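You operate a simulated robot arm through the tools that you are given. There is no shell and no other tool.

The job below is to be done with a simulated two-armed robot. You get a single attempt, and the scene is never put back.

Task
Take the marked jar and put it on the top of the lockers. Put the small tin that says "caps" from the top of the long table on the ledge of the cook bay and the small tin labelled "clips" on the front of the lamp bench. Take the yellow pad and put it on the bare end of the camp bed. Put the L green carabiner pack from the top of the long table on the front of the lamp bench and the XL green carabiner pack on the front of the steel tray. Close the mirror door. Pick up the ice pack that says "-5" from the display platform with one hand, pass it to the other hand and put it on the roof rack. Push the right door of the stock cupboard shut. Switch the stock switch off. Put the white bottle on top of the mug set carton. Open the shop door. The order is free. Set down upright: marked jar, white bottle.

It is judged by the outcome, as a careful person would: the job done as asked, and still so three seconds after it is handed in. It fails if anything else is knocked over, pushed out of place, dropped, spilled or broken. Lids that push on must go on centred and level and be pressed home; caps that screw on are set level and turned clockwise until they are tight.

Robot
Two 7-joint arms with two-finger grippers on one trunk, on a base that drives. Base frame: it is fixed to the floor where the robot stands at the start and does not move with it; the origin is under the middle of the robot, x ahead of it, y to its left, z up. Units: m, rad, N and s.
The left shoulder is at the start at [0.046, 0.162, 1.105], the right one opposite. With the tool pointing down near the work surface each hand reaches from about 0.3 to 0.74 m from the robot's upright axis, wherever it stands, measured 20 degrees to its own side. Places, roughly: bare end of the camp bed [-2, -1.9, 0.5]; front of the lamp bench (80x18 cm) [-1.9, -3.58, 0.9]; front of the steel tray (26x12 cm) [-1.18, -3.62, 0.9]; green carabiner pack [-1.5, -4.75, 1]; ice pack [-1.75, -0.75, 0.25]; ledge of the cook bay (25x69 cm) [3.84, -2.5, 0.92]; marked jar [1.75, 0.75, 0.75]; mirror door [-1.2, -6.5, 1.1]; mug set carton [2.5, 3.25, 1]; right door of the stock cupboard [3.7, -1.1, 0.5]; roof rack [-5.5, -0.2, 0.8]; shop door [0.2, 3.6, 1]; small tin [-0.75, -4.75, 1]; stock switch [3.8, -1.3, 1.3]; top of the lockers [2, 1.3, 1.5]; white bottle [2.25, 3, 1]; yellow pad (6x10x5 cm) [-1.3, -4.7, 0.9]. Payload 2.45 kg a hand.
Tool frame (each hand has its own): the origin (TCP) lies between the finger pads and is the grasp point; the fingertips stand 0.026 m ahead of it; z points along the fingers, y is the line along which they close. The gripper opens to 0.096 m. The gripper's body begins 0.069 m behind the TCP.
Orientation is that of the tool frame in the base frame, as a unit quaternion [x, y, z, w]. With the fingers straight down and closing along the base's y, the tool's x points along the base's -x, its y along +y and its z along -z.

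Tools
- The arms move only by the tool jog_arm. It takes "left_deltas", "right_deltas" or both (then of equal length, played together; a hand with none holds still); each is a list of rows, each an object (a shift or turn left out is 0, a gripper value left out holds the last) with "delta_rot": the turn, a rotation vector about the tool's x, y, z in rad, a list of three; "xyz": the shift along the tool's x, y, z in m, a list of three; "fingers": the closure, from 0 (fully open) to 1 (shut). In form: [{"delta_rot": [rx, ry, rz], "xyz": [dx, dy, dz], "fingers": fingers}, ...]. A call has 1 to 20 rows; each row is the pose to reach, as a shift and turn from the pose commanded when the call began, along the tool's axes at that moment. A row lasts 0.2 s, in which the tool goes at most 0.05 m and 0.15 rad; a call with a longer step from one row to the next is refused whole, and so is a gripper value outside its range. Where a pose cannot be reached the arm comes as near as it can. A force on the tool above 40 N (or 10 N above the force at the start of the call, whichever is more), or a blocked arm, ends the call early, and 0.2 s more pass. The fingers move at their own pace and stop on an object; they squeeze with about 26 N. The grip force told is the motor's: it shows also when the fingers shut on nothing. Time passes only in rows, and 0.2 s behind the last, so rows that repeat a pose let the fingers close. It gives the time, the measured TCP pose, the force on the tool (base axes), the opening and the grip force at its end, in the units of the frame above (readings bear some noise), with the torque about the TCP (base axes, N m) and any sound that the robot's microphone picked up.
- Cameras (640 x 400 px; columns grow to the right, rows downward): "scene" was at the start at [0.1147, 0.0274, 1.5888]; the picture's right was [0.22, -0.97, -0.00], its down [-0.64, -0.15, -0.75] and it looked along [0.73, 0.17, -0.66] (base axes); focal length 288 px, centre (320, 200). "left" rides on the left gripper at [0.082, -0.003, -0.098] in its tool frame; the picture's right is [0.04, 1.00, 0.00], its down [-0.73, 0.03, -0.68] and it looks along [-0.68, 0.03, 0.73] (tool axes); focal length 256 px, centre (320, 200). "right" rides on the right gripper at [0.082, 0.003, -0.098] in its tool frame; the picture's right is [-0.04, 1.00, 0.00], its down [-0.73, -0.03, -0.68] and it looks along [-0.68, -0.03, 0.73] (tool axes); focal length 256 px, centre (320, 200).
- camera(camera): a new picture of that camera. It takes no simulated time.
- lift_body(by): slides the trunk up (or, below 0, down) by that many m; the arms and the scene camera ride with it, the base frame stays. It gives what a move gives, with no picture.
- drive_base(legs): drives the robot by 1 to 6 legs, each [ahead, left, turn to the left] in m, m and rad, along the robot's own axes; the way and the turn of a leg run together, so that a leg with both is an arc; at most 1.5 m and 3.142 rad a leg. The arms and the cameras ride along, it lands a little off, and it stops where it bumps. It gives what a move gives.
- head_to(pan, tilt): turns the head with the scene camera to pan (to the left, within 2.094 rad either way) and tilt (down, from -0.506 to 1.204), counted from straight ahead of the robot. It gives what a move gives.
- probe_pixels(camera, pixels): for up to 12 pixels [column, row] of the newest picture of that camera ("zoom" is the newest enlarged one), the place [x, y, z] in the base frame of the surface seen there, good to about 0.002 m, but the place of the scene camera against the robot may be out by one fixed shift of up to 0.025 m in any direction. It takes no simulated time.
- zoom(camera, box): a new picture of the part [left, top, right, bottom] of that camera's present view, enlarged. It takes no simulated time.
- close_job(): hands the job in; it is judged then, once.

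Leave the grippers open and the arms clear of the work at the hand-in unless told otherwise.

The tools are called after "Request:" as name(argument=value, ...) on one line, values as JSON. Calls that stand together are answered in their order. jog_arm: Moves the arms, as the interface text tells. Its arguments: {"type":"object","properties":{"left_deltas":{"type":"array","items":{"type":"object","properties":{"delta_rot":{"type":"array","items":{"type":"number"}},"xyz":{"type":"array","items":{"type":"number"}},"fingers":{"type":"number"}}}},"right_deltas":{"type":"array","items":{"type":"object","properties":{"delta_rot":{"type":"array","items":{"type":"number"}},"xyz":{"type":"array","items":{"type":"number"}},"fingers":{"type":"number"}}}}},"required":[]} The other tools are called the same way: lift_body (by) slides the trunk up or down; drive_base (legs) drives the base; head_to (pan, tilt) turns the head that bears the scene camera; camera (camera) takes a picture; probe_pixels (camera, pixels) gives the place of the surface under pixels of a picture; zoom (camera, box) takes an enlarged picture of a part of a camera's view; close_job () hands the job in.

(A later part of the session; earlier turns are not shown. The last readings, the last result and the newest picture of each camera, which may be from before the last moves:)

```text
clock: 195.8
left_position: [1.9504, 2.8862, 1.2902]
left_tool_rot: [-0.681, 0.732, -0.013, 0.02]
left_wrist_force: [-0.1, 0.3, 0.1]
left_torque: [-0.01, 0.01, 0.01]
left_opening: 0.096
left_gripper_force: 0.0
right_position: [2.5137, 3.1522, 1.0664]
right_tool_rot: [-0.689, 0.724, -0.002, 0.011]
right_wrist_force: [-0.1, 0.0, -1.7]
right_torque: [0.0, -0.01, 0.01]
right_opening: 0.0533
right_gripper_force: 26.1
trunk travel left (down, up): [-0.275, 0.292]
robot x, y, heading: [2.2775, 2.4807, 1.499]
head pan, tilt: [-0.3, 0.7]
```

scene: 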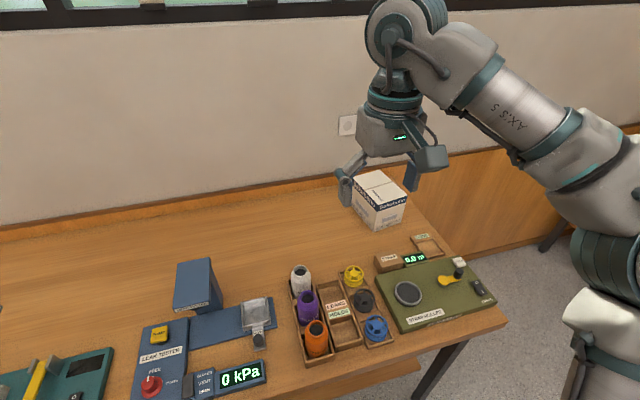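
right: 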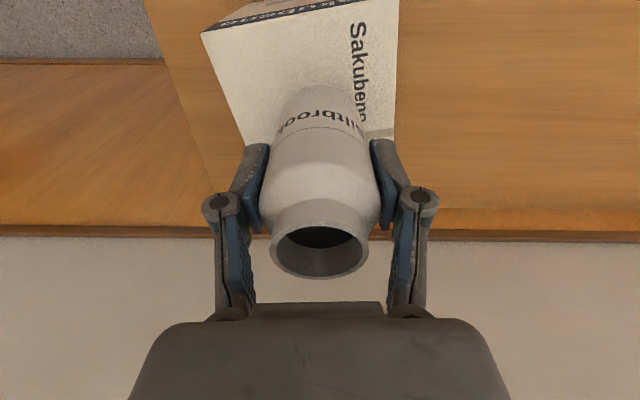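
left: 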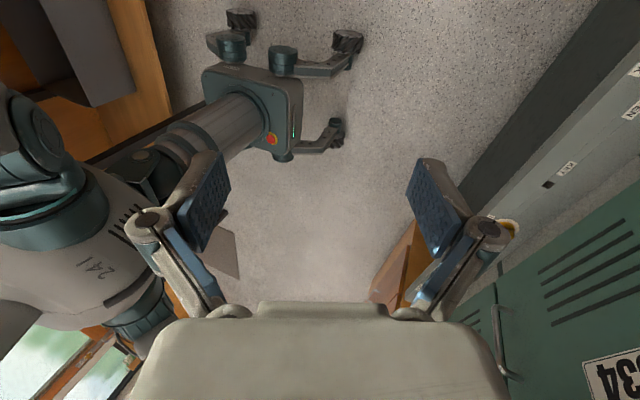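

Over the middle of the carton at (2.514, 3.152). Level the hand (~1°) and lower by 2 cm, then feel for contact.

Request:
jog_arm(right_deltas=[{"xyz": [0, 0, 0.008], "delta_rot": [-0.018, 0.012, 0]}, {"xyz": [0, 0, 0.014], "delta_rot": [-0.018, 0.012, 0]}, {"xyz": [0, 0, 0.018], "delta_rot": [-0.018, 0.012, 0]}, {"xyz": [0, 0, 0.018], "delta_rot": [-0.018, 0.012, 0]}])

Request:
jog_arm(right_deltas=[{"xyz": [0, 0, 0.002]}, {"xyz": [0, 0, 0.003]}])

```text
clock: 196.8
left_position: [1.9722, 2.8862, 1.2944]
left_tool_rot: [-0.681, 0.732, -0.006, 0.014]
left_wrist_force: [0.1, 0.0, -0.1]
left_torque: [0.01, 0.06, -0.04]
left_opening: 0.0962
left_gripper_force: 0.2
right_position: [2.5315, 3.151, 1.0453]
right_tool_rot: [-0.689, 0.725, 0.006, -0.005]
right_wrist_force: [0.1, -0.9, 3.5]
right_torque: [0.03, 0.05, 0.03]
right_opening: 0.0533
right_gripper_force: 26.4
trunk travel left (down, up): [-0.275, 0.292]
robot x, y, heading: [2.2737, 2.481, 1.5]
head pan, tilt: [-0.3, 0.7]
```

```text
clock: 197.4
left_position: [1.9237, 2.8904, 1.2821]
left_tool_rot: [-0.683, 0.73, -0.022, 0.026]
left_wrist_force: [0.4, -0.6, -0.4]
left_torque: [-0.03, -0.07, -0.01]
left_opening: 0.0958
left_gripper_force: 0.1
right_position: [2.4879, 3.1552, 1.0464]
right_tool_rot: [-0.691, 0.723, -0.006, 0.006]
right_wrist_force: [-3.4, 0.7, -1.1]
right_torque: [-0.01, -0.17, 0.01]
right_opening: 0.0531
right_gripper_force: 25.9
trunk travel left (down, up): [-0.275, 0.292]
robot x, y, heading: [2.263, 2.4836, 1.498]
head pan, tilt: [-0.3, 0.7]
```

The rocking returns (x swings 4 cm). I lift the bottle clear of the carton at once, then settle.

Request:
jog_arm(right_deltas=[{"xyz": [0, 0, -0.03]}, {"xyz": [0, 0, -0.06]}, {"xyz": [0, 0, -0.07]}])

Request:
camera(camera="right")

Request:
jog_arm(right_deltas=[{}])

Request:
jog_arm(right_deltas=[{}])

Request:
jog_arm(right_deltas=[{}])

Request:
jog_arm(right_deltas=[{}])

```text
clock: 198.2
left_position: [1.9247, 2.8891, 1.2832]
left_tool_rot: [-0.682, 0.73, -0.02, 0.027]
left_wrist_force: [0.4, 0.0, -0.2]
left_torque: [0.01, 0.03, -0.01]
left_opening: 0.0961
left_gripper_force: 0.0
right_position: [2.4854, 3.1433, 1.1068]
right_tool_rot: [-0.692, 0.722, -0.005, 0.005]
right_wrist_force: [-1.2, 0.8, -2.5]
right_torque: [-0.02, -0.06, -0.02]
right_opening: 0.0533
right_gripper_force: 26.3
right hand out of reach, approached as far as the arm can: row 2, 3
trunk travel left (down, up): [-0.275, 0.292]
robot x, y, heading: [2.2689, 2.4865, 1.497]
head pan, tilt: [-0.3, 0.7]
```

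```text
taken
```

right: 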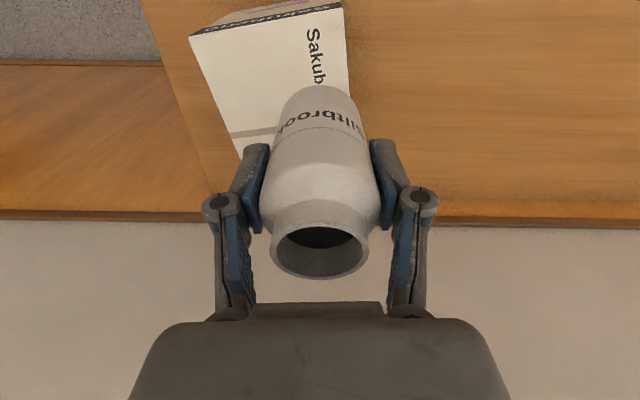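

```text
clock: 198.6
left_position: [1.9739, 2.8868, 1.2943]
left_tool_rot: [-0.68, 0.733, -0.007, 0.014]
left_wrist_force: [0.2, 0.1, 0.8]
left_torque: [0.01, 0.06, 0.01]
left_opening: 0.0958
left_gripper_force: 0.0
right_position: [2.5324, 3.1401, 1.1015]
right_tool_rot: [-0.689, 0.725, 0.006, -0.006]
right_wrist_force: [0.8, -0.1, -3.0]
right_torque: [0.04, 0.1, 0.01]
right_opening: 0.0534
right_gripper_force: 25.7
trunk travel left (down, up): [-0.275, 0.292]
robot x, y, heading: [2.2771, 2.4832, 1.499]
head pan, tilt: [-0.3, 0.7]
```

```text
clock: 199.0
left_position: [1.9334, 2.888, 1.2864]
left_tool_rot: [-0.683, 0.73, -0.017, 0.024]
left_wrist_force: [-0.5, 0.5, -0.6]
left_torque: [-0.04, -0.07, 0.01]
left_opening: 0.0959
left_gripper_force: 0.2
right_position: [2.4944, 3.1413, 1.1057]
right_tool_rot: [-0.691, 0.723, -0.003, 0.004]
right_wrist_force: [-0.9, -0.3, -1.6]
right_torque: [0.02, -0.06, 0.01]
right_opening: 0.0532
right_gripper_force: 26.3
trunk travel left (down, up): [-0.275, 0.292]
robot x, y, heading: [2.266, 2.4814, 1.502]
head pan, tilt: [-0.3, 0.7]
```

```text
clock: 199.4
left_position: [1.9603, 2.8874, 1.2917]
left_tool_rot: [-0.681, 0.732, -0.01, 0.017]
left_wrist_force: [0.0, -0.4, 0.7]
left_torque: [-0.02, -0.01, 0.0]
left_opening: 0.0958
left_gripper_force: 0.0
right_position: [2.5205, 3.1415, 1.1033]
right_tool_rot: [-0.689, 0.725, 0.004, -0.003]
right_wrist_force: [-0.1, -0.6, -2.3]
right_torque: [0.02, 0.03, -0.01]
right_opening: 0.0531
right_gripper_force: 25.9
trunk travel left (down, up): [-0.275, 0.292]
robot x, y, heading: [2.2704, 2.4796, 1.5]
head pan, tilt: [-0.3, 0.7]
```

```text
clock: 199.8
left_position: [1.9498, 2.8872, 1.2905]
left_tool_rot: [-0.681, 0.732, -0.014, 0.021]
left_wrist_force: [1.0, -0.1, -0.6]
left_torque: [-0.02, -0.03, 0.0]
left_opening: 0.0961
left_gripper_force: 0.0
right_position: [2.5092, 3.1409, 1.1038]
right_tool_rot: [-0.69, 0.724, 0.001, 0.0]
right_wrist_force: [-0.7, -1.0, -2.6]
right_torque: [-0.02, 0.0, 0.02]
right_opening: 0.0532
right_gripper_force: 26.1
trunk travel left (down, up): [-0.275, 0.292]
robot x, y, heading: [2.2688, 2.4783, 1.501]
head pan, tilt: [-0.3, 0.7]
```

It's decaying (0.8 s period). Wait a little longer and re-read.

Request:
jog_arm(right_deltas=[{}, {}, {}, {}, {}, {}, {}, {}, {}, {}])

Request:
jog_arm(right_deltas=[{}])

Request:
camera(camera="right")

Request:
probe_pixels(camera="right", pixels=[[200, 42], [338, 12], [240, 90], [225, 60], [250, 135]])

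```text
clock: 202.0
left_position: [1.9475, 2.8879, 1.289]
left_tool_rot: [-0.681, 0.732, -0.014, 0.02]
left_wrist_force: [0.5, -1.0, -0.1]
left_torque: [0.01, 0.01, 0.01]
left_opening: 0.0961
left_gripper_force: 0.2
right_position: [2.5083, 3.1425, 1.1053]
right_tool_rot: [-0.69, 0.723, 0.0, 0.002]
right_wrist_force: [0.2, 0.3, -1.1]
right_torque: [-0.03, -0.01, 0.0]
right_opening: 0.0531
right_gripper_force: 26.2
trunk travel left (down, up): [-0.275, 0.292]
robot x, y, heading: [2.2717, 2.4823, 1.499]
head pan, tilt: [-0.3, 0.7]
```

```text
clock: 202.4
left_position: [1.9621, 2.8852, 1.2926]
left_tool_rot: [-0.681, 0.732, -0.009, 0.016]
left_wrist_force: [1.1, 0.0, 0.4]
left_torque: [0.0, 0.01, 0.01]
left_opening: 0.096
left_gripper_force: 0.1
right_position: [2.5207, 3.1411, 1.103]
right_tool_rot: [-0.69, 0.724, 0.004, -0.003]
right_wrist_force: [0.8, -0.1, -1.6]
right_torque: [0.01, 0.07, 0.0]
right_opening: 0.0529
right_gripper_force: 25.6
trunk travel left (down, up): [-0.275, 0.292]
robot x, y, heading: [2.2749, 2.4797, 1.499]
head pan, tilt: [-0.3, 0.7]
```

```text
taken
```

right: 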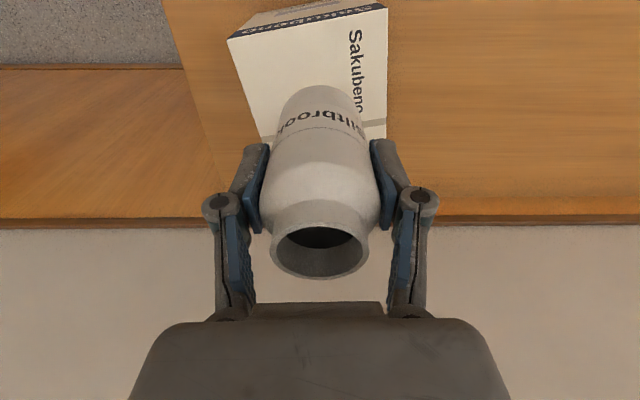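

```text
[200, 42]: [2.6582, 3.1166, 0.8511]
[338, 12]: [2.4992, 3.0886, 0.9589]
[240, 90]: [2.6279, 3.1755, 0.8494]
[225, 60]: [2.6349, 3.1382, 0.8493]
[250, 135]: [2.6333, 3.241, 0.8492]
```

Still a ±1 cm sway. I try a small base move (back 2 cm) so that the wheels stand differently, then sample.

Request:
drive_base(legs=[[-0.02, 0, 0]])

Request:
head_to(pan=-0.3, tilt=0.72)

Request:
head_to(pan=-0.3, tilt=0.7)

Request:
head_to(pan=-0.3, tilt=0.72)

Request:
head_to(pan=-0.3, tilt=0.7)

```text
clock: 203.2
left_position: [1.9716, 2.8726, 1.2926]
left_tool_rot: [-0.681, 0.732, -0.009, 0.014]
left_wrist_force: [1.6, 1.0, 0.0]
left_torque: [-0.01, 0.12, 0.02]
left_opening: 0.0958
left_gripper_force: 0.1
right_position: [2.5296, 3.1236, 1.0984]
right_tool_rot: [-0.689, 0.724, 0.004, -0.006]
right_wrist_force: [1.0, 0.5, -2.3]
right_torque: [-0.05, 0.08, 0.01]
right_opening: 0.0534
right_gripper_force: 25.7
trunk travel left (down, up): [-0.275, 0.292]
robot x, y, heading: [2.2711, 2.4596, 1.491]
head pan, tilt: [-0.3, 0.7]
```

```text
clock: 203.8
left_position: [1.957, 2.8654, 1.2908]
left_tool_rot: [-0.68, 0.733, -0.011, 0.02]
left_wrist_force: [0.1, 0.2, 0.3]
left_torque: [-0.01, 0.0, -0.05]
left_opening: 0.0961
left_gripper_force: 0.2
right_position: [2.5172, 3.1227, 1.1057]
right_tool_rot: [-0.688, 0.726, 0.002, 0.0]
right_wrist_force: [0.1, 0.5, -2.0]
right_torque: [-0.02, 0.02, -0.03]
right_opening: 0.0532
right_gripper_force: 26.1
trunk travel left (down, up): [-0.275, 0.292]
robot x, y, heading: [2.2781, 2.4623, 1.499]
head pan, tilt: [-0.3, 0.721]
```

```text
clock: 204.4
left_position: [1.9379, 2.8646, 1.2873]
left_tool_rot: [-0.682, 0.731, -0.016, 0.024]
left_wrist_force: [-1.0, 0.0, 0.5]
left_torque: [0.0, 0.03, -0.02]
left_opening: 0.096
left_gripper_force: 0.1
right_position: [2.4991, 3.1215, 1.1087]
right_tool_rot: [-0.689, 0.724, -0.003, 0.005]
right_wrist_force: [0.1, -0.2, -1.9]
right_torque: [-0.03, -0.03, 0.0]
right_opening: 0.0532
right_gripper_force: 26.0
trunk travel left (down, up): [-0.275, 0.292]
robot x, y, heading: [2.2679, 2.4613, 1.494]
head pan, tilt: [-0.3, 0.7]
```

```text
clock: 205.0
left_position: [1.9651, 2.8631, 1.2937]
left_tool_rot: [-0.68, 0.733, -0.009, 0.018]
left_wrist_force: [1.3, 0.8, 1.1]
left_torque: [0.0, 0.06, -0.01]
left_opening: 0.0959
left_gripper_force: 0.1
right_position: [2.5236, 3.1198, 1.1061]
right_tool_rot: [-0.688, 0.726, 0.004, -0.002]
right_wrist_force: [0.9, -1.0, -2.1]
right_torque: [0.02, 0.05, -0.03]
right_opening: 0.053
right_gripper_force: 25.8
trunk travel left (down, up): [-0.275, 0.292]
robot x, y, heading: [2.268, 2.4615, 1.496]
head pan, tilt: [-0.3, 0.721]
```

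```text
clock: 205.6
left_position: [1.9597, 2.8626, 1.2924]
left_tool_rot: [-0.68, 0.733, -0.009, 0.019]
left_wrist_force: [0.3, 0.2, 0.1]
left_torque: [-0.03, 0.02, 0.03]
left_opening: 0.0961
left_gripper_force: 0.2
right_position: [2.5187, 3.1209, 1.1069]
right_tool_rot: [-0.688, 0.725, 0.003, -0.001]
right_wrist_force: [0.5, 1.1, -2.3]
right_torque: [0.02, 0.03, 0.05]
right_opening: 0.0532
right_gripper_force: 25.6
trunk travel left (down, up): [-0.275, 0.292]
robot x, y, heading: [2.2726, 2.462, 1.497]
head pan, tilt: [-0.3, 0.7]
```

Sampling longer with pitch-only head moves.

Request:
head_to(pan=-0.3, tilt=0.0)

Request:
head_to(pan=-0.3, tilt=0.7)

Request:
head_to(pan=-0.3, tilt=0.72)

Request:
head_to(pan=-0.3, tilt=0.7)

Request:
head_to(pan=-0.3, tilt=0.72)

```text
clock: 206.7
left_position: [1.9658, 2.8628, 1.2947]
left_tool_rot: [-0.68, 0.733, -0.008, 0.018]
left_wrist_force: [0.3, 0.3, -0.2]
left_torque: [0.01, 0.02, -0.01]
left_opening: 0.096
left_gripper_force: 0.0
right_position: [2.5247, 3.1198, 1.1063]
right_tool_rot: [-0.688, 0.726, 0.005, -0.003]
right_wrist_force: [1.4, -0.1, -1.8]
right_torque: [0.01, 0.05, 0.02]
right_opening: 0.0532
right_gripper_force: 26.0
trunk travel left (down, up): [-0.275, 0.292]
robot x, y, heading: [2.2749, 2.4575, 1.497]
head pan, tilt: [-0.3, 0.0]
```

```text
clock: 207.8
left_position: [1.9587, 2.8627, 1.2919]
left_tool_rot: [-0.681, 0.732, -0.01, 0.02]
left_wrist_force: [-0.2, 0.5, -0.6]
left_torque: [-0.03, 0.01, -0.04]
left_opening: 0.0962
left_gripper_force: 0.0
right_position: [2.5172, 3.12, 1.1072]
right_tool_rot: [-0.689, 0.725, 0.003, -0.001]
right_wrist_force: [-0.1, -0.5, -2.1]
right_torque: [0.0, 0.04, 0.03]
right_opening: 0.0533
right_gripper_force: 25.8
trunk travel left (down, up): [-0.275, 0.292]
robot x, y, heading: [2.2715, 2.4611, 1.497]
head pan, tilt: [-0.3, 0.7]
```

```text
clock: 208.4
left_position: [1.9595, 2.8623, 1.2924]
left_tool_rot: [-0.68, 0.733, -0.009, 0.02]
left_wrist_force: [-0.2, 0.2, 0.7]
left_torque: [-0.02, 0.0, -0.02]
left_opening: 0.0959
left_gripper_force: 0.1
right_position: [2.5198, 3.1187, 1.1066]
right_tool_rot: [-0.689, 0.725, 0.003, 0.0]
right_wrist_force: [0.9, 0.6, -1.7]
right_torque: [0.0, 0.02, 0.01]
right_opening: 0.0532
right_gripper_force: 25.9
trunk travel left (down, up): [-0.275, 0.292]
robot x, y, heading: [2.2709, 2.4609, 1.496]
head pan, tilt: [-0.3, 0.721]
```

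```text
clock: 209.0
left_position: [1.9439, 2.8638, 1.2888]
left_tool_rot: [-0.681, 0.732, -0.014, 0.023]
left_wrist_force: [0.3, 1.2, 0.7]
left_torque: [-0.01, -0.03, -0.02]
left_opening: 0.096
left_gripper_force: 0.0
right_position: [2.5036, 3.121, 1.1102]
right_tool_rot: [-0.69, 0.724, 0.0, 0.004]
right_wrist_force: [-0.4, -0.1, -1.8]
right_torque: [0.01, -0.02, 0.01]
right_opening: 0.0531
right_gripper_force: 25.7
trunk travel left (down, up): [-0.275, 0.292]
robot x, y, heading: [2.2725, 2.4596, 1.498]
head pan, tilt: [-0.3, 0.7]
```

```text
clock: 209.6
left_position: [1.9552, 2.8636, 1.292]
left_tool_rot: [-0.681, 0.732, -0.011, 0.02]
left_wrist_force: [0.5, -0.8, 0.6]
left_torque: [-0.04, 0.03, -0.01]
left_opening: 0.0961
left_gripper_force: 0.0
right_position: [2.5135, 3.1196, 1.1079]
right_tool_rot: [-0.689, 0.725, 0.003, 0.0]
right_wrist_force: [-1.2, 0.6, -2.2]
right_torque: [0.0, 0.0, -0.03]
right_opening: 0.0531
right_gripper_force: 25.7
trunk travel left (down, up): [-0.275, 0.292]
robot x, y, heading: [2.2745, 2.4618, 1.496]
head pan, tilt: [-0.3, 0.721]
```

Still ±1 cm. Try a small turn (+0.05 rad), sample again.

Request:
drive_base(legs=[[0.0, 0, 0.05]])

Request:
head_to(pan=-0.3, tilt=0.2)

Request:
head_to(pan=-0.3, tilt=0.22)

Request:
head_to(pan=-0.3, tilt=0.2)

Request:
head_to(pan=-0.3, tilt=0.7)

```text
clock: 210.4
left_position: [1.9377, 2.846, 1.2917]
left_tool_rot: [-0.698, 0.715, -0.011, 0.02]
left_wrist_force: [0.6, 0.1, -0.2]
left_torque: [0.01, -0.02, -0.02]
left_opening: 0.0961
left_gripper_force: 0.0
right_position: [2.4834, 3.1319, 1.1057]
right_tool_rot: [-0.706, 0.708, 0.003, 0.0]
right_wrist_force: [0.0, 0.6, -2.5]
right_torque: [0.02, 0.01, 0.01]
right_opening: 0.0529
right_gripper_force: 25.9
trunk travel left (down, up): [-0.275, 0.292]
robot x, y, heading: [2.2745, 2.4611, 1.548]
head pan, tilt: [-0.3, 0.721]
```

```text
clock: 211.4
left_position: [1.9361, 2.8422, 1.2922]
left_tool_rot: [-0.698, 0.716, -0.008, 0.023]
left_wrist_force: [-0.3, -0.7, -0.5]
left_torque: [0.01, -0.03, 0.0]
left_opening: 0.0962
left_gripper_force: 0.0
right_position: [2.4827, 3.1299, 1.1116]
right_tool_rot: [-0.706, 0.708, 0.004, 0.001]
right_wrist_force: [0.2, 0.1, -2.0]
right_torque: [0.02, 0.0, -0.04]
right_opening: 0.0531
right_gripper_force: 26.1
trunk travel left (down, up): [-0.275, 0.292]
robot x, y, heading: [2.2772, 2.463, 1.546]
head pan, tilt: [-0.3, 0.201]
```

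```text
clock: 212.0
left_position: [1.9351, 2.8411, 1.2928]
left_tool_rot: [-0.699, 0.715, -0.01, 0.023]
left_wrist_force: [1.2, -0.3, 0.0]
left_torque: [0.02, 0.02, 0.0]
left_opening: 0.096
left_gripper_force: 0.1
right_position: [2.4806, 3.1305, 1.1117]
right_tool_rot: [-0.707, 0.707, 0.003, 0.003]
right_wrist_force: [-0.6, -0.3, -2.4]
right_torque: [0.03, -0.03, 0.01]
right_opening: 0.0533
right_gripper_force: 26.8
trunk travel left (down, up): [-0.275, 0.292]
robot x, y, heading: [2.2748, 2.4652, 1.546]
head pan, tilt: [-0.3, 0.22]
```

```text
clock: 212.6
left_position: [1.9347, 2.8419, 1.2923]
left_tool_rot: [-0.698, 0.715, -0.01, 0.024]
left_wrist_force: [0.1, 0.6, 0.2]
left_torque: [0.02, 0.0, -0.01]
left_opening: 0.0961
left_gripper_force: 0.0
right_position: [2.4795, 3.1304, 1.1129]
right_tool_rot: [-0.706, 0.708, 0.004, 0.001]
right_wrist_force: [0.3, -0.1, -2.8]
right_torque: [-0.02, 0.01, -0.01]
right_opening: 0.0534
right_gripper_force: 26.0
trunk travel left (down, up): [-0.275, 0.292]
robot x, y, heading: [2.2758, 2.4632, 1.545]
head pan, tilt: [-0.3, 0.201]
```

```text
clock: 213.5
left_position: [1.9345, 2.8423, 1.2926]
left_tool_rot: [-0.699, 0.715, -0.009, 0.023]
left_wrist_force: [0.0, -0.4, 0.3]
left_torque: [-0.01, -0.01, -0.01]
left_opening: 0.0957
left_gripper_force: 0.1
right_position: [2.4801, 3.1313, 1.1107]
right_tool_rot: [-0.707, 0.707, 0.004, 0.001]
right_wrist_force: [0.8, 0.8, -2.5]
right_torque: [0.01, -0.01, -0.05]
right_opening: 0.0529
right_gripper_force: 25.9
trunk travel left (down, up): [-0.275, 0.292]
robot x, y, heading: [2.271, 2.4609, 1.549]
head pan, tilt: [-0.3, 0.7]
```

A tiny turn makes it dead quiet — good to know. Now move the bottle: +3.5 cm in x, +2 cm in y, and down to z≈1.065.

Request:
jog_arm(right_deltas=[{"xyz": [0, -0.01, 0.015]}, {"xyz": [-0.005, -0.025, 0.03]}, {"xyz": [-0.015, -0.035, 0.045]}, {"xyz": [-0.02, -0.035, 0.045]}, {"xyz": [-0.02, -0.035, 0.045]}])

Request:
jog_arm(right_deltas=[{}, {}, {}])

Request:
camera(camera="right")

```text
clock: 214.7
left_position: [1.9328, 2.8408, 1.292]
left_tool_rot: [-0.699, 0.715, -0.01, 0.023]
left_wrist_force: [-0.2, 0.0, -0.3]
left_torque: [-0.01, 0.0, 0.02]
left_opening: 0.0959
left_gripper_force: 0.1
right_position: [2.5159, 3.1446, 1.0646]
right_tool_rot: [-0.707, 0.707, 0.002, 0.003]
right_wrist_force: [-1.3, -0.7, -2.2]
right_torque: [-0.01, 0.01, -0.04]
right_opening: 0.0531
right_gripper_force: 25.8
right hand out of reach, approached as far as the arm can: row 4, 5
trunk travel left (down, up): [-0.275, 0.292]
robot x, y, heading: [2.275, 2.4637, 1.549]
head pan, tilt: [-0.3, 0.7]
```

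```text
clock: 215.5
left_position: [1.932, 2.8412, 1.2923]
left_tool_rot: [-0.7, 0.714, -0.01, 0.023]
left_wrist_force: [-0.2, 0.2, 0.7]
left_torque: [-0.02, -0.01, 0.0]
left_opening: 0.0961
left_gripper_force: 0.1
right_position: [2.5139, 3.1443, 1.0665]
right_tool_rot: [0.707, -0.707, -0.005, -0.003]
right_wrist_force: [0.0, 0.9, -1.8]
right_torque: [-0.02, -0.02, 0.03]
right_opening: 0.0529
right_gripper_force: 24.9
trunk travel left (down, up): [-0.275, 0.292]
robot x, y, heading: [2.2748, 2.4649, 1.551]
head pan, tilt: [-0.3, 0.7]
```

```text
taken
```

right: 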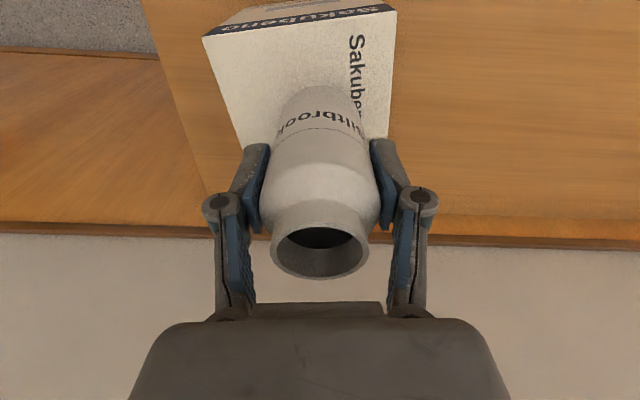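

Check the carton's position once more.

Request:
probe_pixels(camera="right", pixels=[[212, 42], [388, 16], [384, 125], [235, 110], [300, 60]])

```text
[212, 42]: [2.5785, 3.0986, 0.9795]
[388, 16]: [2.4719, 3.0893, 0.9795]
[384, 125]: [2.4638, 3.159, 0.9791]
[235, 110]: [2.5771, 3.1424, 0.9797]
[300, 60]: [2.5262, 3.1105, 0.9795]
```

Carton is unmoved and the bottle is well inside. Lower slowly.

Request:
jog_arm(right_deltas=[{"xyz": [0, 0, 0.008], "delta_rot": [0, 0.01, 0]}, {"xyz": [0, 0, 0.015], "delta_rot": [0, 0.01, 0]}, {"xyz": [0, 0, 0.019], "delta_rot": [0, 0.01, 0]}, {"xyz": [0, 0, 0.019], "delta_rot": [0, 0.01, 0]}])

Request:
jog_arm(right_deltas=[{"xyz": [0, 0, 0.002]}, {"xyz": [0, 0, 0.002]}])

```text
clock: 216.5
left_position: [1.9349, 2.8405, 1.2925]
left_tool_rot: [-0.699, 0.715, -0.009, 0.023]
left_wrist_force: [1.0, 0.2, -0.9]
left_torque: [-0.03, 0.02, -0.01]
left_opening: 0.096
left_gripper_force: 0.0
right_position: [2.5163, 3.1425, 1.0469]
right_tool_rot: [-0.707, 0.707, 0.0, -0.002]
right_wrist_force: [0.2, -0.2, -2.1]
right_torque: [-0.01, 0.0, 0.0]
right_opening: 0.0531
right_gripper_force: 25.8
trunk travel left (down, up): [-0.275, 0.292]
robot x, y, heading: [2.2719, 2.4623, 1.546]
head pan, tilt: [-0.3, 0.7]
```

```text
clock: 217.1
left_position: [1.9342, 2.8404, 1.2915]
left_tool_rot: [-0.698, 0.715, -0.01, 0.022]
left_wrist_force: [0.0, 0.4, 0.1]
left_torque: [-0.01, -0.02, 0.0]
left_opening: 0.096
left_gripper_force: 0.0
right_position: [2.5155, 3.1436, 1.0452]
right_tool_rot: [-0.707, 0.707, -0.001, -0.001]
right_wrist_force: [1.1, 0.1, 0.7]
right_torque: [0.09, -0.08, 0.02]
right_opening: 0.0532
right_gripper_force: 26.2
trunk travel left (down, up): [-0.275, 0.292]
robot x, y, heading: [2.2727, 2.4604, 1.548]
head pan, tilt: [-0.3, 0.7]
```

Contact (force turned positive). One more mm, then open.

Request:
jog_arm(right_deltas=[{"xyz": [0, 0, 0.001]}, {"xyz": [0, 0, 0.001], "fingers": 0.4}, {"xyz": [0, 0, 0.001], "fingers": 0.15}, {"xyz": [0, 0, 0.001], "fingers": 0.0}, {"xyz": [0, 0, 0.001], "fingers": 0.0}])

Request:
camera(camera="right")

```text
clock: 218.3
left_position: [1.9343, 2.8419, 1.2936]
left_tool_rot: [-0.699, 0.715, -0.009, 0.023]
left_wrist_force: [0.1, 0.1, -0.2]
left_torque: [-0.02, -0.02, -0.01]
left_opening: 0.0961
left_gripper_force: 0.0
right_position: [2.5146, 3.1428, 1.0443]
right_tool_rot: [-0.707, 0.708, 0.0, -0.001]
right_wrist_force: [-0.1, -0.5, 0.6]
right_torque: [0.03, 0.02, -0.04]
right_opening: 0.096
right_gripper_force: 0.1
trunk travel left (down, up): [-0.275, 0.292]
robot x, y, heading: [2.2792, 2.4603, 1.548]
head pan, tilt: [-0.3, 0.7]
```

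```text
taken
```

right: 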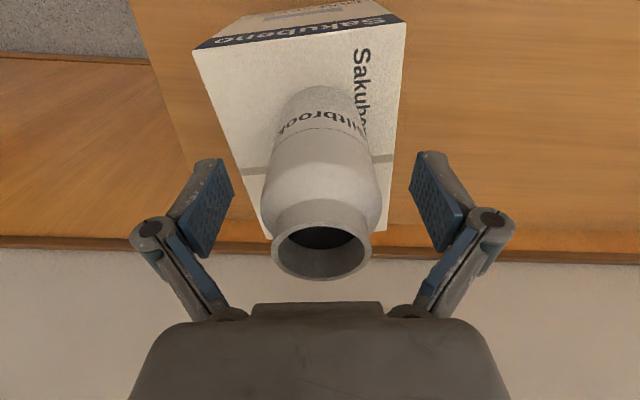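

The bottle stands on the carton. I withdraw straight up by raising the trunk 0.12, then back off.

Request:
lift_body(by=0.13)

Request:
camera(camera="right")

Request:
drive_base(legs=[[-0.15, 0, 0]])

Request:
camera(camera="scene")

```text
clock: 219.9
left_position: [1.9349, 2.8417, 1.423]
left_tool_rot: [-0.699, 0.715, -0.011, 0.023]
left_wrist_force: [0.6, 0.1, -0.2]
left_torque: [-0.01, 0.02, 0.01]
left_opening: 0.0959
left_gripper_force: 0.1
right_position: [2.5157, 3.1338, 1.215]
right_tool_rot: [-0.707, 0.707, 0.021, 0.022]
right_wrist_force: [0.0, -0.9, 0.1]
right_torque: [0.0, -0.03, 0.01]
right_opening: 0.0959
right_gripper_force: 0.1
trunk travel left (down, up): [-0.405, 0.162]
robot x, y, heading: [2.2754, 2.4615, 1.548]
head pan, tilt: [-0.3, 0.7]
```

```text
taken
```

right: 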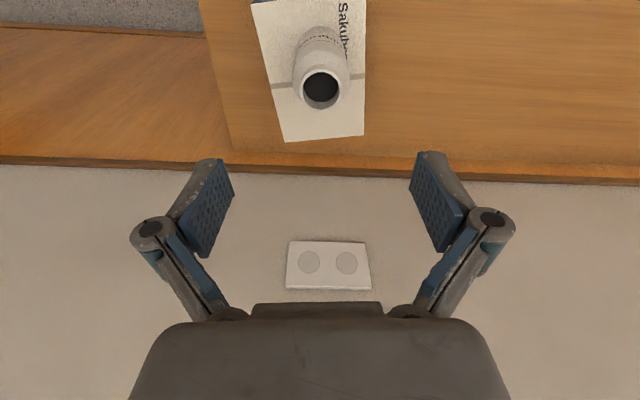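

```text
clock: 221.2
left_position: [1.9313, 2.6974, 1.4215]
left_tool_rot: [-0.699, 0.714, -0.01, 0.021]
left_wrist_force: [0.5, 0.0, 0.1]
left_torque: [0.01, -0.01, 0.01]
left_opening: 0.0958
left_gripper_force: 0.1
right_position: [2.5122, 2.9903, 1.2153]
right_tool_rot: [-0.707, 0.707, 0.021, 0.022]
right_wrist_force: [0.3, 0.1, -0.3]
right_torque: [-0.03, -0.01, 0.01]
right_opening: 0.0959
right_gripper_force: 0.0
trunk travel left (down, up): [-0.405, 0.162]
robot x, y, heading: [2.2738, 2.3167, 1.547]
head pan, tilt: [-0.3, 0.7]
```

```text
taken
```

scene: 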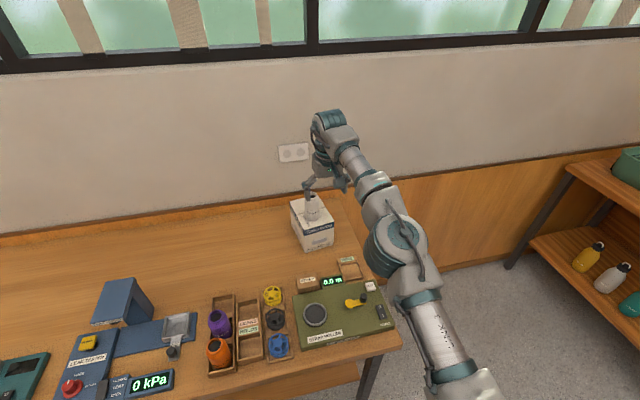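

The bottle stands upright on the mug carton. Next the shop door. I pull the right hand in, then turn left and drive along the corridor.

Request:
jog_arm(right_deltas=[{"xyz": [0.05, 0.01, 0], "delta_rot": [0, 0.04, 0]}, {"xyz": [0.1, 0.02, 0], "delta_rot": [0, 0.04, 0]}, {"xyz": [0.15, 0.02, 0], "delta_rot": [0, 0.04, 0]}, {"xyz": [0.2, 0.02, 0], "delta_rot": [0, 0.04, 0]}, {"xyz": [0.25, 0.02, 0], "delta_rot": [0, 0.04, 0]}])

Request:
lift_body(by=-0.13)

Request:
drive_base(legs=[[-0.15, 0, 0], [0, 0, 1.59], [1.3, 0, 0], [1.0, 0, 0]])

Request:
head_to(pan=-1.4, tilt=0.35)

Request:
camera(camera="scene")

```text
refused: row 1 steps farther than a row can; nothing moved
```

```text
clock: 222.8
left_position: [1.9327, 2.6983, 1.2895]
left_tool_rot: [-0.7, 0.714, -0.013, 0.018]
left_wrist_force: [0.5, -0.6, -0.3]
left_torque: [0.01, -0.02, -0.03]
left_opening: 0.0959
left_gripper_force: 0.0
right_position: [2.512, 2.9846, 1.0898]
right_tool_rot: [-0.706, 0.707, 0.023, 0.024]
right_wrist_force: [-0.2, 0.4, 0.4]
right_torque: [0.0, -0.02, 0.03]
right_opening: 0.0958
right_gripper_force: 0.0
trunk travel left (down, up): [-0.275, 0.292]
robot x, y, heading: [2.2713, 2.3177, 1.548]
head pan, tilt: [-0.3, 0.7]
```

```text
clock: 239.0
left_position: [-0.4194, 1.8741, 1.2881]
left_tool_rot: [1.0, -0.009, -0.002, -0.022]
left_wrist_force: [-0.1, 0.0, 0.1]
left_torque: [0.03, -0.01, 0.02]
left_opening: 0.0959
left_gripper_force: 0.0
right_position: [-0.7082, 2.4537, 1.0902]
right_tool_rot: [0.999, 0.003, -0.033, 0.0]
right_wrist_force: [0.6, -0.6, -0.3]
right_torque: [-0.01, 0.02, 0.02]
right_opening: 0.096
right_gripper_force: 0.1
trunk travel left (down, up): [-0.275, 0.292]
robot x, y, heading: [-0.0382, 2.2156, 3.125]
head pan, tilt: [-0.3, 0.7]
```

```text
clock: 240.3
left_position: [-0.4163, 1.8754, 1.2886]
left_tool_rot: [1.0, -0.008, -0.004, -0.023]
left_wrist_force: [1.1, -0.4, 0.5]
left_torque: [-0.01, 0.02, 0.02]
left_opening: 0.096
left_gripper_force: 0.1
right_position: [-0.7068, 2.4538, 1.0919]
right_tool_rot: [0.999, 0.002, -0.034, 0.0]
right_wrist_force: [-1.0, -1.0, 0.0]
right_torque: [-0.02, 0.04, 0.03]
right_opening: 0.096
right_gripper_force: 0.0
trunk travel left (down, up): [-0.275, 0.292]
robot x, y, heading: [-0.0404, 2.2135, 3.129]
head pan, tilt: [-1.4, 0.351]
```

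```text
taken
```

scene: 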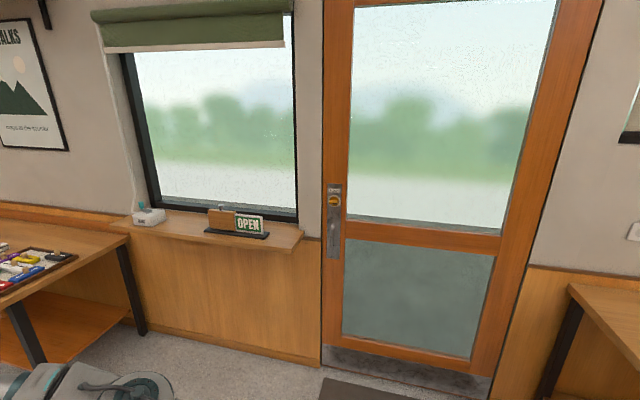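

That jog was refused (too long a row), though the turn passed clear. I'll batch more carefully. Now zoom on the door's handle at (333,220).

Request:
zoom(camera="scene", box=[300, 165, 380, 275])

Request:
probe_pixels(camera="scene", pixels=[[334, 190], [334, 202], [331, 235], [332, 255], [325, 100], [500, 240], [420, 235], [470, 375], [323, 355], [560, 100], [345, 225]])

```text
3.64 times, centred on (340, 220) of scene
```

zoom: 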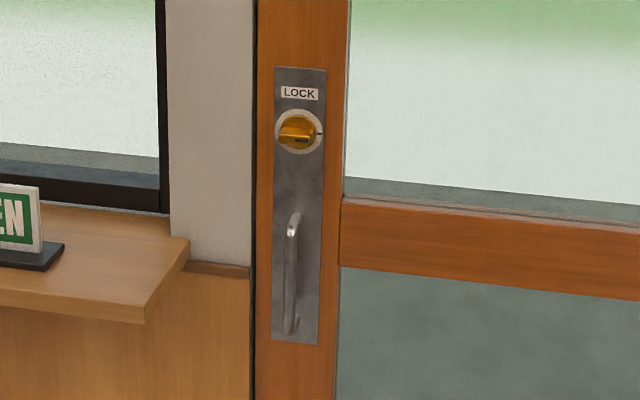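

```text
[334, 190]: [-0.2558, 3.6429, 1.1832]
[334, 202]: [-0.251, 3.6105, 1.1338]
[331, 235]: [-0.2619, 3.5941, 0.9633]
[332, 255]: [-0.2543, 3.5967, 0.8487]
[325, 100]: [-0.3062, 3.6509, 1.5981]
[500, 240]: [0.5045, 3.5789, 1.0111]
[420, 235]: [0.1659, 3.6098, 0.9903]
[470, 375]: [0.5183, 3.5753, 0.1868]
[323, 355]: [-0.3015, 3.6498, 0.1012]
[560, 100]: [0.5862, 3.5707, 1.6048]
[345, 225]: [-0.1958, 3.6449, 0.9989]
```

There's a LOCK thumb-turn above a pull bar. I zoom in more on both the lock and hinge side.

Request:
zoom(camera="scene", box=[318, 180, 350, 212])

Request:
zoom(camera="scene", box=[480, 200, 600, 300])

Request:
zoom(camera="scene", box=[460, 300, 560, 400])

```text
12.50 times, centred on (334, 196) of scene
```

zoom: 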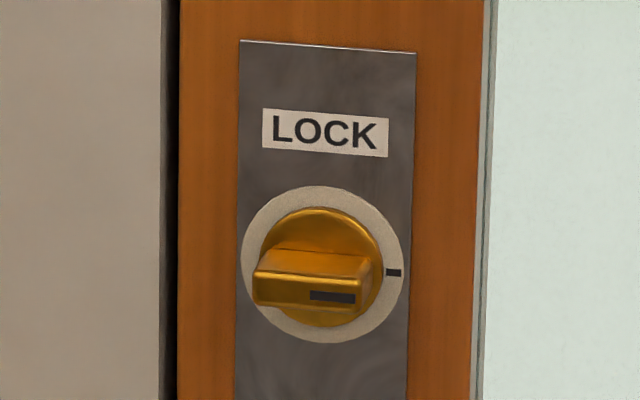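

```text
4.00 times, centred on (540, 250) of scene
```

zoom: 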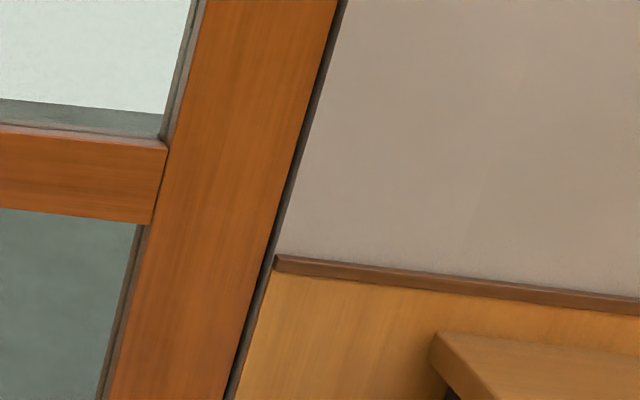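

```text
4.00 times, centred on (510, 350) of scene
```

zoom: 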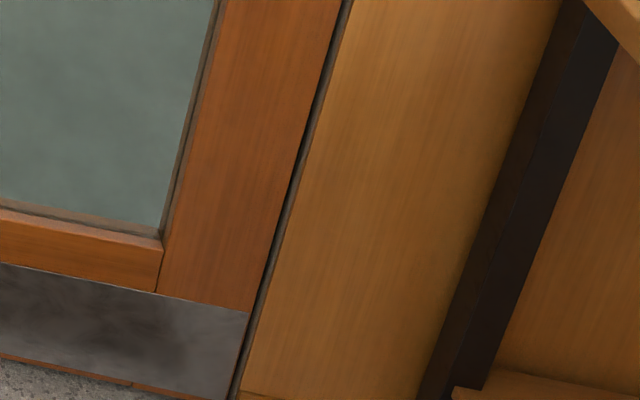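

The knob's mark points at the ring's tick; whether it is locked is unknown. I probe the sill ledge and the floor to plan where to stand.

Request:
probe_pixels(camera="scene", pixels=[[296, 248], [210, 232], [130, 222], [300, 232], [318, 356], [290, 350], [330, 398], [20, 245], [568, 290], [90, 250]])

```text
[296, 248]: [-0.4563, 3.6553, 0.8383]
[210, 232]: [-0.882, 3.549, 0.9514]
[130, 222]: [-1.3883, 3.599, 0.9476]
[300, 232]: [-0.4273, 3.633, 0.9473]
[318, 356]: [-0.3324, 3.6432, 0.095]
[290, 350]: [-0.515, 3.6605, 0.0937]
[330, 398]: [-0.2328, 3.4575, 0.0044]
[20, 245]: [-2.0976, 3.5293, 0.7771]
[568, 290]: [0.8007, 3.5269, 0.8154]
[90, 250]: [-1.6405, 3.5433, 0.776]
```

The door wall is slightly slanted (≈ −5°). First retract the right hand properly (short rows), holding it level.

Request:
jog_arm(right_deltas=[{"xyz": [0.045, 0, 0], "delta_rot": [0, 0.03, 0]}, {"xyz": [0.09, 0, 0], "delta_rot": [0, 0.06, 0]}, {"xyz": [0.135, 0, 0], "delta_rot": [0, 0.06, 0]}, {"xyz": [0.18, 0, 0], "delta_rot": [0, 0.06, 0]}, {"xyz": [0.225, 0, 0], "delta_rot": [0, 0.06, 0]}])

```text
clock: 241.5
left_position: [-0.4144, 1.8751, 1.2897]
left_tool_rot: [1.0, -0.008, -0.006, -0.023]
left_wrist_force: [0.6, 0.6, 1.0]
left_torque: [-0.01, 0.01, 0.0]
left_opening: 0.0958
left_gripper_force: 0.0
right_position: [-0.4793, 2.4585, 1.0802]
right_tool_rot: [1.0, 0.003, -0.005, 0.0]
right_wrist_force: [0.6, 0.5, 0.5]
right_torque: [-0.02, 0.03, -0.03]
right_opening: 0.0961
right_gripper_force: 0.2
trunk travel left (down, up): [-0.275, 0.292]
robot x, y, heading: [-0.0403, 2.2155, 3.124]
head pan, tilt: [-1.4, 0.351]
```

Drive ahead 0.48, turn right to face the door, and go ahead 0.4.

Request:
drive_base(legs=[[0.48, 0, 0], [0, 0, -1.64], [0.4, 0, 0]])

Request:
head_to(pan=-0.2, tilt=0.5)

Request:
camera(camera="scene")

Request:
camera(camera="right")

```text
clock: 250.5
left_position: [-0.8151, 3.0183, 1.2899]
left_tool_rot: [-0.676, 0.736, -0.014, 0.019]
left_wrist_force: [0.5, 0.0, -0.3]
left_torque: [-0.01, -0.02, 0.01]
left_opening: 0.0962
left_gripper_force: 0.0
right_position: [-0.2308, 3.0418, 1.0792]
right_tool_rot: [-0.685, 0.729, 0.004, 0.003]
right_wrist_force: [-0.5, 0.0, 0.0]
right_torque: [-0.03, -0.01, -0.01]
right_opening: 0.0958
right_gripper_force: 0.1
trunk travel left (down, up): [-0.275, 0.292]
robot x, y, heading: [-0.4989, 2.6179, 1.485]
head pan, tilt: [-1.4, 0.351]
```

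```text
clock: 251.9
left_position: [-0.8163, 3.0157, 1.2906]
left_tool_rot: [-0.677, 0.736, -0.013, 0.019]
left_wrist_force: [0.1, 0.0, 0.7]
left_torque: [0.0, 0.03, 0.01]
left_opening: 0.0958
left_gripper_force: 0.1
right_position: [-0.2307, 3.0406, 1.0802]
right_tool_rot: [-0.685, 0.729, 0.005, 0.005]
right_wrist_force: [0.3, 0.2, -0.3]
right_torque: [0.03, 0.03, 0.0]
right_opening: 0.0958
right_gripper_force: 0.2
trunk travel left (down, up): [-0.275, 0.292]
robot x, y, heading: [-0.5042, 2.6199, 1.488]
head pan, tilt: [-0.201, 0.499]
```

```text
taken
```

scene: 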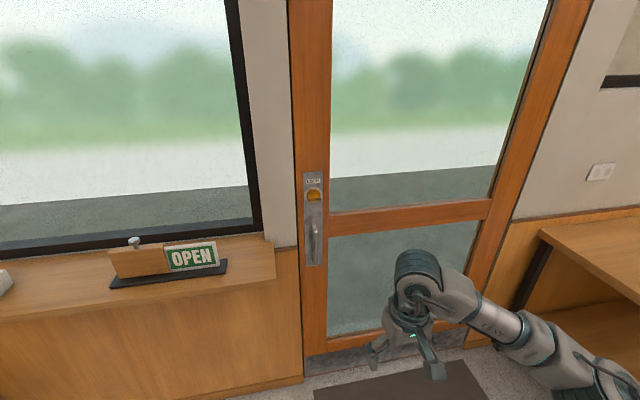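

```text
taken
```

right: 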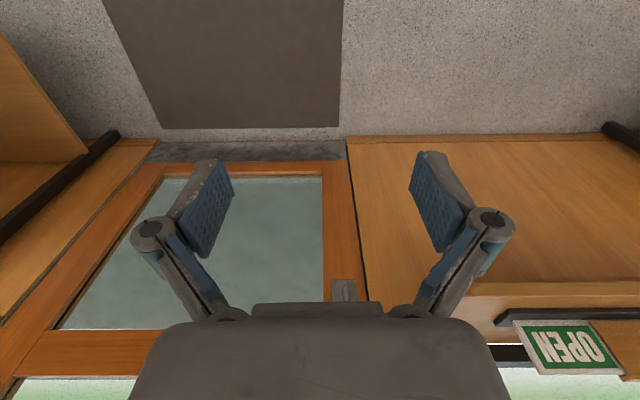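

I turn the right hand to point at the door (fingers level, closing sideways), moving it forward 0.2 and down 0.13.

Request:
jog_arm(right_deltas=[{"xyz": [-0.03, 0, 0.01], "delta_rot": [0, -0.14, 0]}, {"xyz": [-0.06, 0, 0.02], "delta_rot": [0, -0.28, 0]}, {"xyz": [-0.09, 0, 0.03], "delta_rot": [0, -0.42, 0]}, {"xyz": [-0.12, 0, 0.04], "delta_rot": [0, -0.56, 0]}, {"xyz": [-0.15, 0, 0.05], "delta_rot": [0, -0.7, 0]}, {"xyz": [-0.17, 0, 0.06], "delta_rot": [0, -0.84, 0]}, {"xyz": [-0.19, 0, 0.07], "delta_rot": [0, -0.98, 0]}, {"xyz": [-0.2, 0, 0.08], "delta_rot": [0, -1.12, 0]}, {"xyz": [-0.2, 0, 0.09], "delta_rot": [0, -1.26, 0]}, {"xyz": [-0.2, 0, 0.1], "delta_rot": [0, -1.4, 0]}, {"xyz": [-0.2, 0, 0.12], "delta_rot": [0, -1.5, 0]}, {"xyz": [-0.2, 0, 0.13], "delta_rot": [0, -1.571, 0]}])

Request:
camera(camera="right")

Request:
camera(camera="scene")

```text
clock: 254.5
left_position: [-0.8167, 3.0162, 1.2886]
left_tool_rot: [-0.676, 0.736, -0.014, 0.018]
left_wrist_force: [0.1, -0.4, -0.8]
left_torque: [-0.04, 0.0, 0.0]
left_opening: 0.0957
left_gripper_force: 0.1
right_position: [-0.2433, 3.2511, 0.9957]
right_tool_rot: [0.585, -0.528, -0.472, -0.396]
right_wrist_force: [-0.1, -0.4, 1.0]
right_torque: [-0.1, -0.01, 0.0]
right_opening: 0.0961
right_gripper_force: 0.1
right hand out of reach, approached as far as the arm can: row 9, 10, 11, 12
trunk travel left (down, up): [-0.275, 0.292]
robot x, y, heading: [-0.5015, 2.6234, 1.483]
head pan, tilt: [-0.201, 0.499]
```

```text
taken
```

right: 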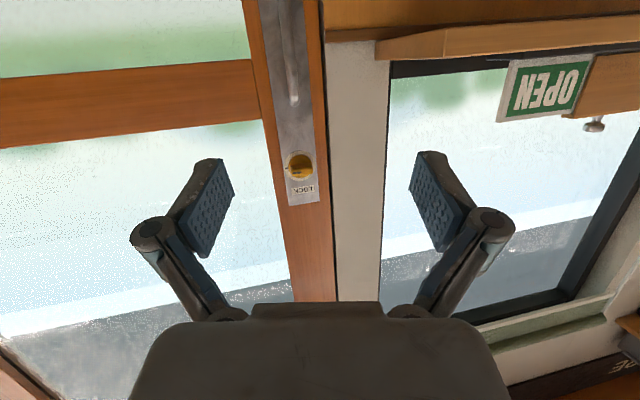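

```text
taken
```

scene: 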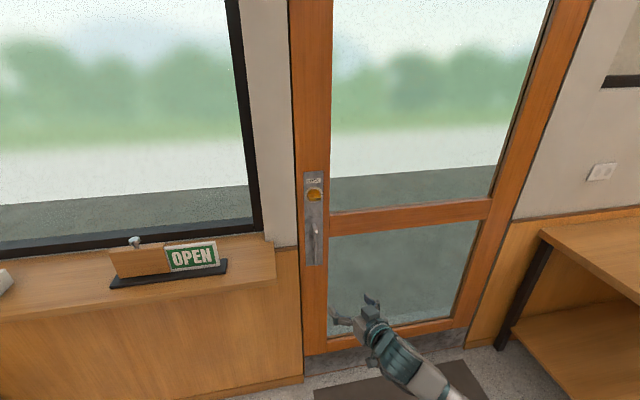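

The hand points nearly at the door (14° down). I probe the handle bar and lock with the right camera.

Request:
probe_pixels(camera="right", pixels=[[300, 165], [292, 60], [293, 85], [285, 20], [275, 120], [312, 60], [294, 100], [262, 40], [320, 100], [290, 40]])

Request:
zoom(camera="right", box=[240, 0, 360, 210])

```text
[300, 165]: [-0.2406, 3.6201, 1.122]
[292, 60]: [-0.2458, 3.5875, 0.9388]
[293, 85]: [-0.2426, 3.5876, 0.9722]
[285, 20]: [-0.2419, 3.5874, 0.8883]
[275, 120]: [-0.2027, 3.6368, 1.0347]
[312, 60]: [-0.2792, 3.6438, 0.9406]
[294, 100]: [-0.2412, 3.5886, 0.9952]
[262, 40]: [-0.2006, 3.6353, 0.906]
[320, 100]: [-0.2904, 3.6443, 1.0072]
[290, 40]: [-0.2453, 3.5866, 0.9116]
```

```text
1.90 times, centred on (300, 105) of right
```

zoom: 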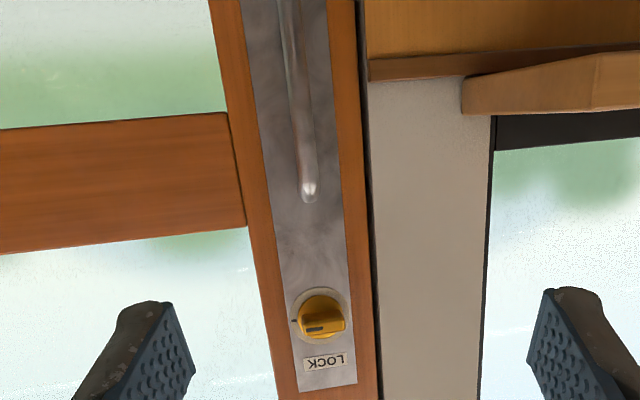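

Bar is at (−0.2435, 3.5875), z 0.86–1.03 (the scene camera reads ~1.8 cm left of truth). I shift the hand 2.6 cm left, 4 cm down, then drive ahead 0.27.

Request:
jog_arm(right_deltas=[{"xyz": [0.02, 0.013, 0]}, {"xyz": [0.04, 0.026, 0]}, {"xyz": [0.04, 0.026, 0]}])

Request:
drive_base(legs=[[0.25, 0, 0]])

Request:
camera(camera="right")

```text
clock: 255.3
left_position: [-0.8169, 3.016, 1.29]
left_tool_rot: [-0.677, 0.736, -0.013, 0.019]
left_wrist_force: [0.1, 0.7, -0.1]
left_torque: [-0.03, -0.03, -0.05]
left_opening: 0.0958
left_gripper_force: 0.1
right_position: [-0.2658, 3.2369, 0.961]
right_tool_rot: [0.593, -0.519, -0.478, -0.387]
right_wrist_force: [1.0, 0.5, 0.0]
right_torque: [-0.02, 0.02, -0.02]
right_opening: 0.0958
right_gripper_force: 0.0
right hand out of reach, approached as far as the arm can: row 1, 2, 3
trunk travel left (down, up): [-0.275, 0.292]
robot x, y, heading: [-0.4985, 2.6189, 1.487]
head pan, tilt: [-0.201, 0.499]
```

```text
clock: 257.1
left_position: [-0.8025, 3.2619, 1.2915]
left_tool_rot: [-0.678, 0.735, -0.014, 0.022]
left_wrist_force: [-0.7, 0.1, 0.2]
left_torque: [-0.03, -0.04, -0.03]
left_opening: 0.0961
left_gripper_force: 0.0
right_position: [-0.2519, 3.4845, 0.9659]
right_tool_rot: [0.594, -0.517, -0.479, -0.388]
right_wrist_force: [-0.6, 0.1, 0.5]
right_torque: [0.01, 0.0, 0.0]
right_opening: 0.0957
right_gripper_force: 0.0
trunk travel left (down, up): [-0.275, 0.292]
robot x, y, heading: [-0.4811, 2.8656, 1.487]
head pan, tilt: [-0.201, 0.499]
```

```text
taken
```

right: 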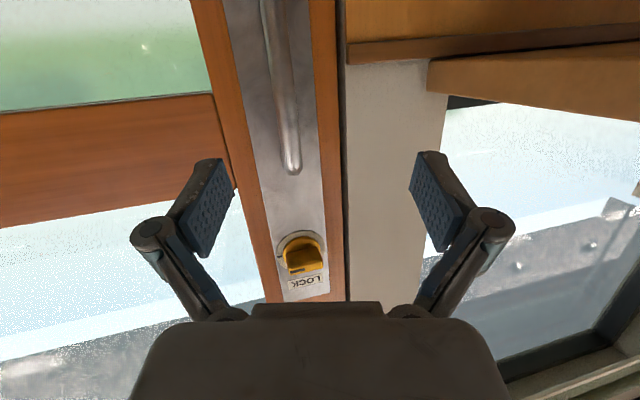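

Advance the hand 10 cm onto the bar, keeping it centred between the fingers.

Request:
jog_arm(right_deltas=[{"xyz": [-0.005, -0.009, 0.032]}, {"xyz": [-0.01, -0.017, 0.064]}, {"xyz": [-0.0145, -0.0248, 0.092]}, {"xyz": [-0.0145, -0.0248, 0.092]}])

Request:
camera(camera="right")

```text
clock: 258.1
left_position: [-0.7812, 3.2645, 1.2952]
left_tool_rot: [-0.678, 0.735, -0.007, 0.015]
left_wrist_force: [0.3, -1.0, -0.5]
left_torque: [0.03, 0.0, -0.01]
left_opening: 0.0961
left_gripper_force: 0.0
right_position: [-0.2266, 3.5817, 0.9515]
right_tool_rot: [0.59, -0.521, -0.484, -0.383]
right_wrist_force: [-1.0, -0.3, 0.6]
right_torque: [-0.01, -0.01, -0.03]
right_opening: 0.096
right_gripper_force: 0.0
trunk travel left (down, up): [-0.275, 0.292]
robot x, y, heading: [-0.4853, 2.8705, 1.493]
head pan, tilt: [-0.201, 0.499]
```

```text
taken
```

right: 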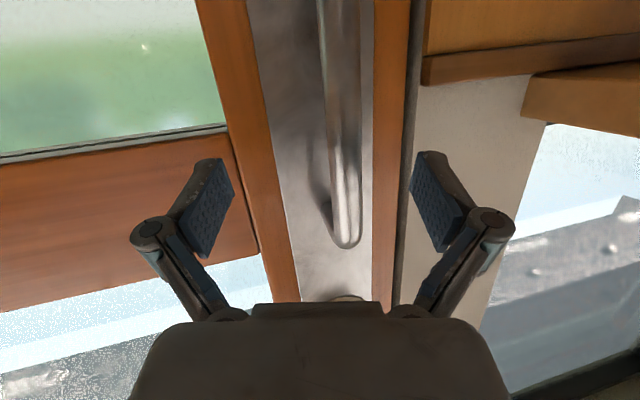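

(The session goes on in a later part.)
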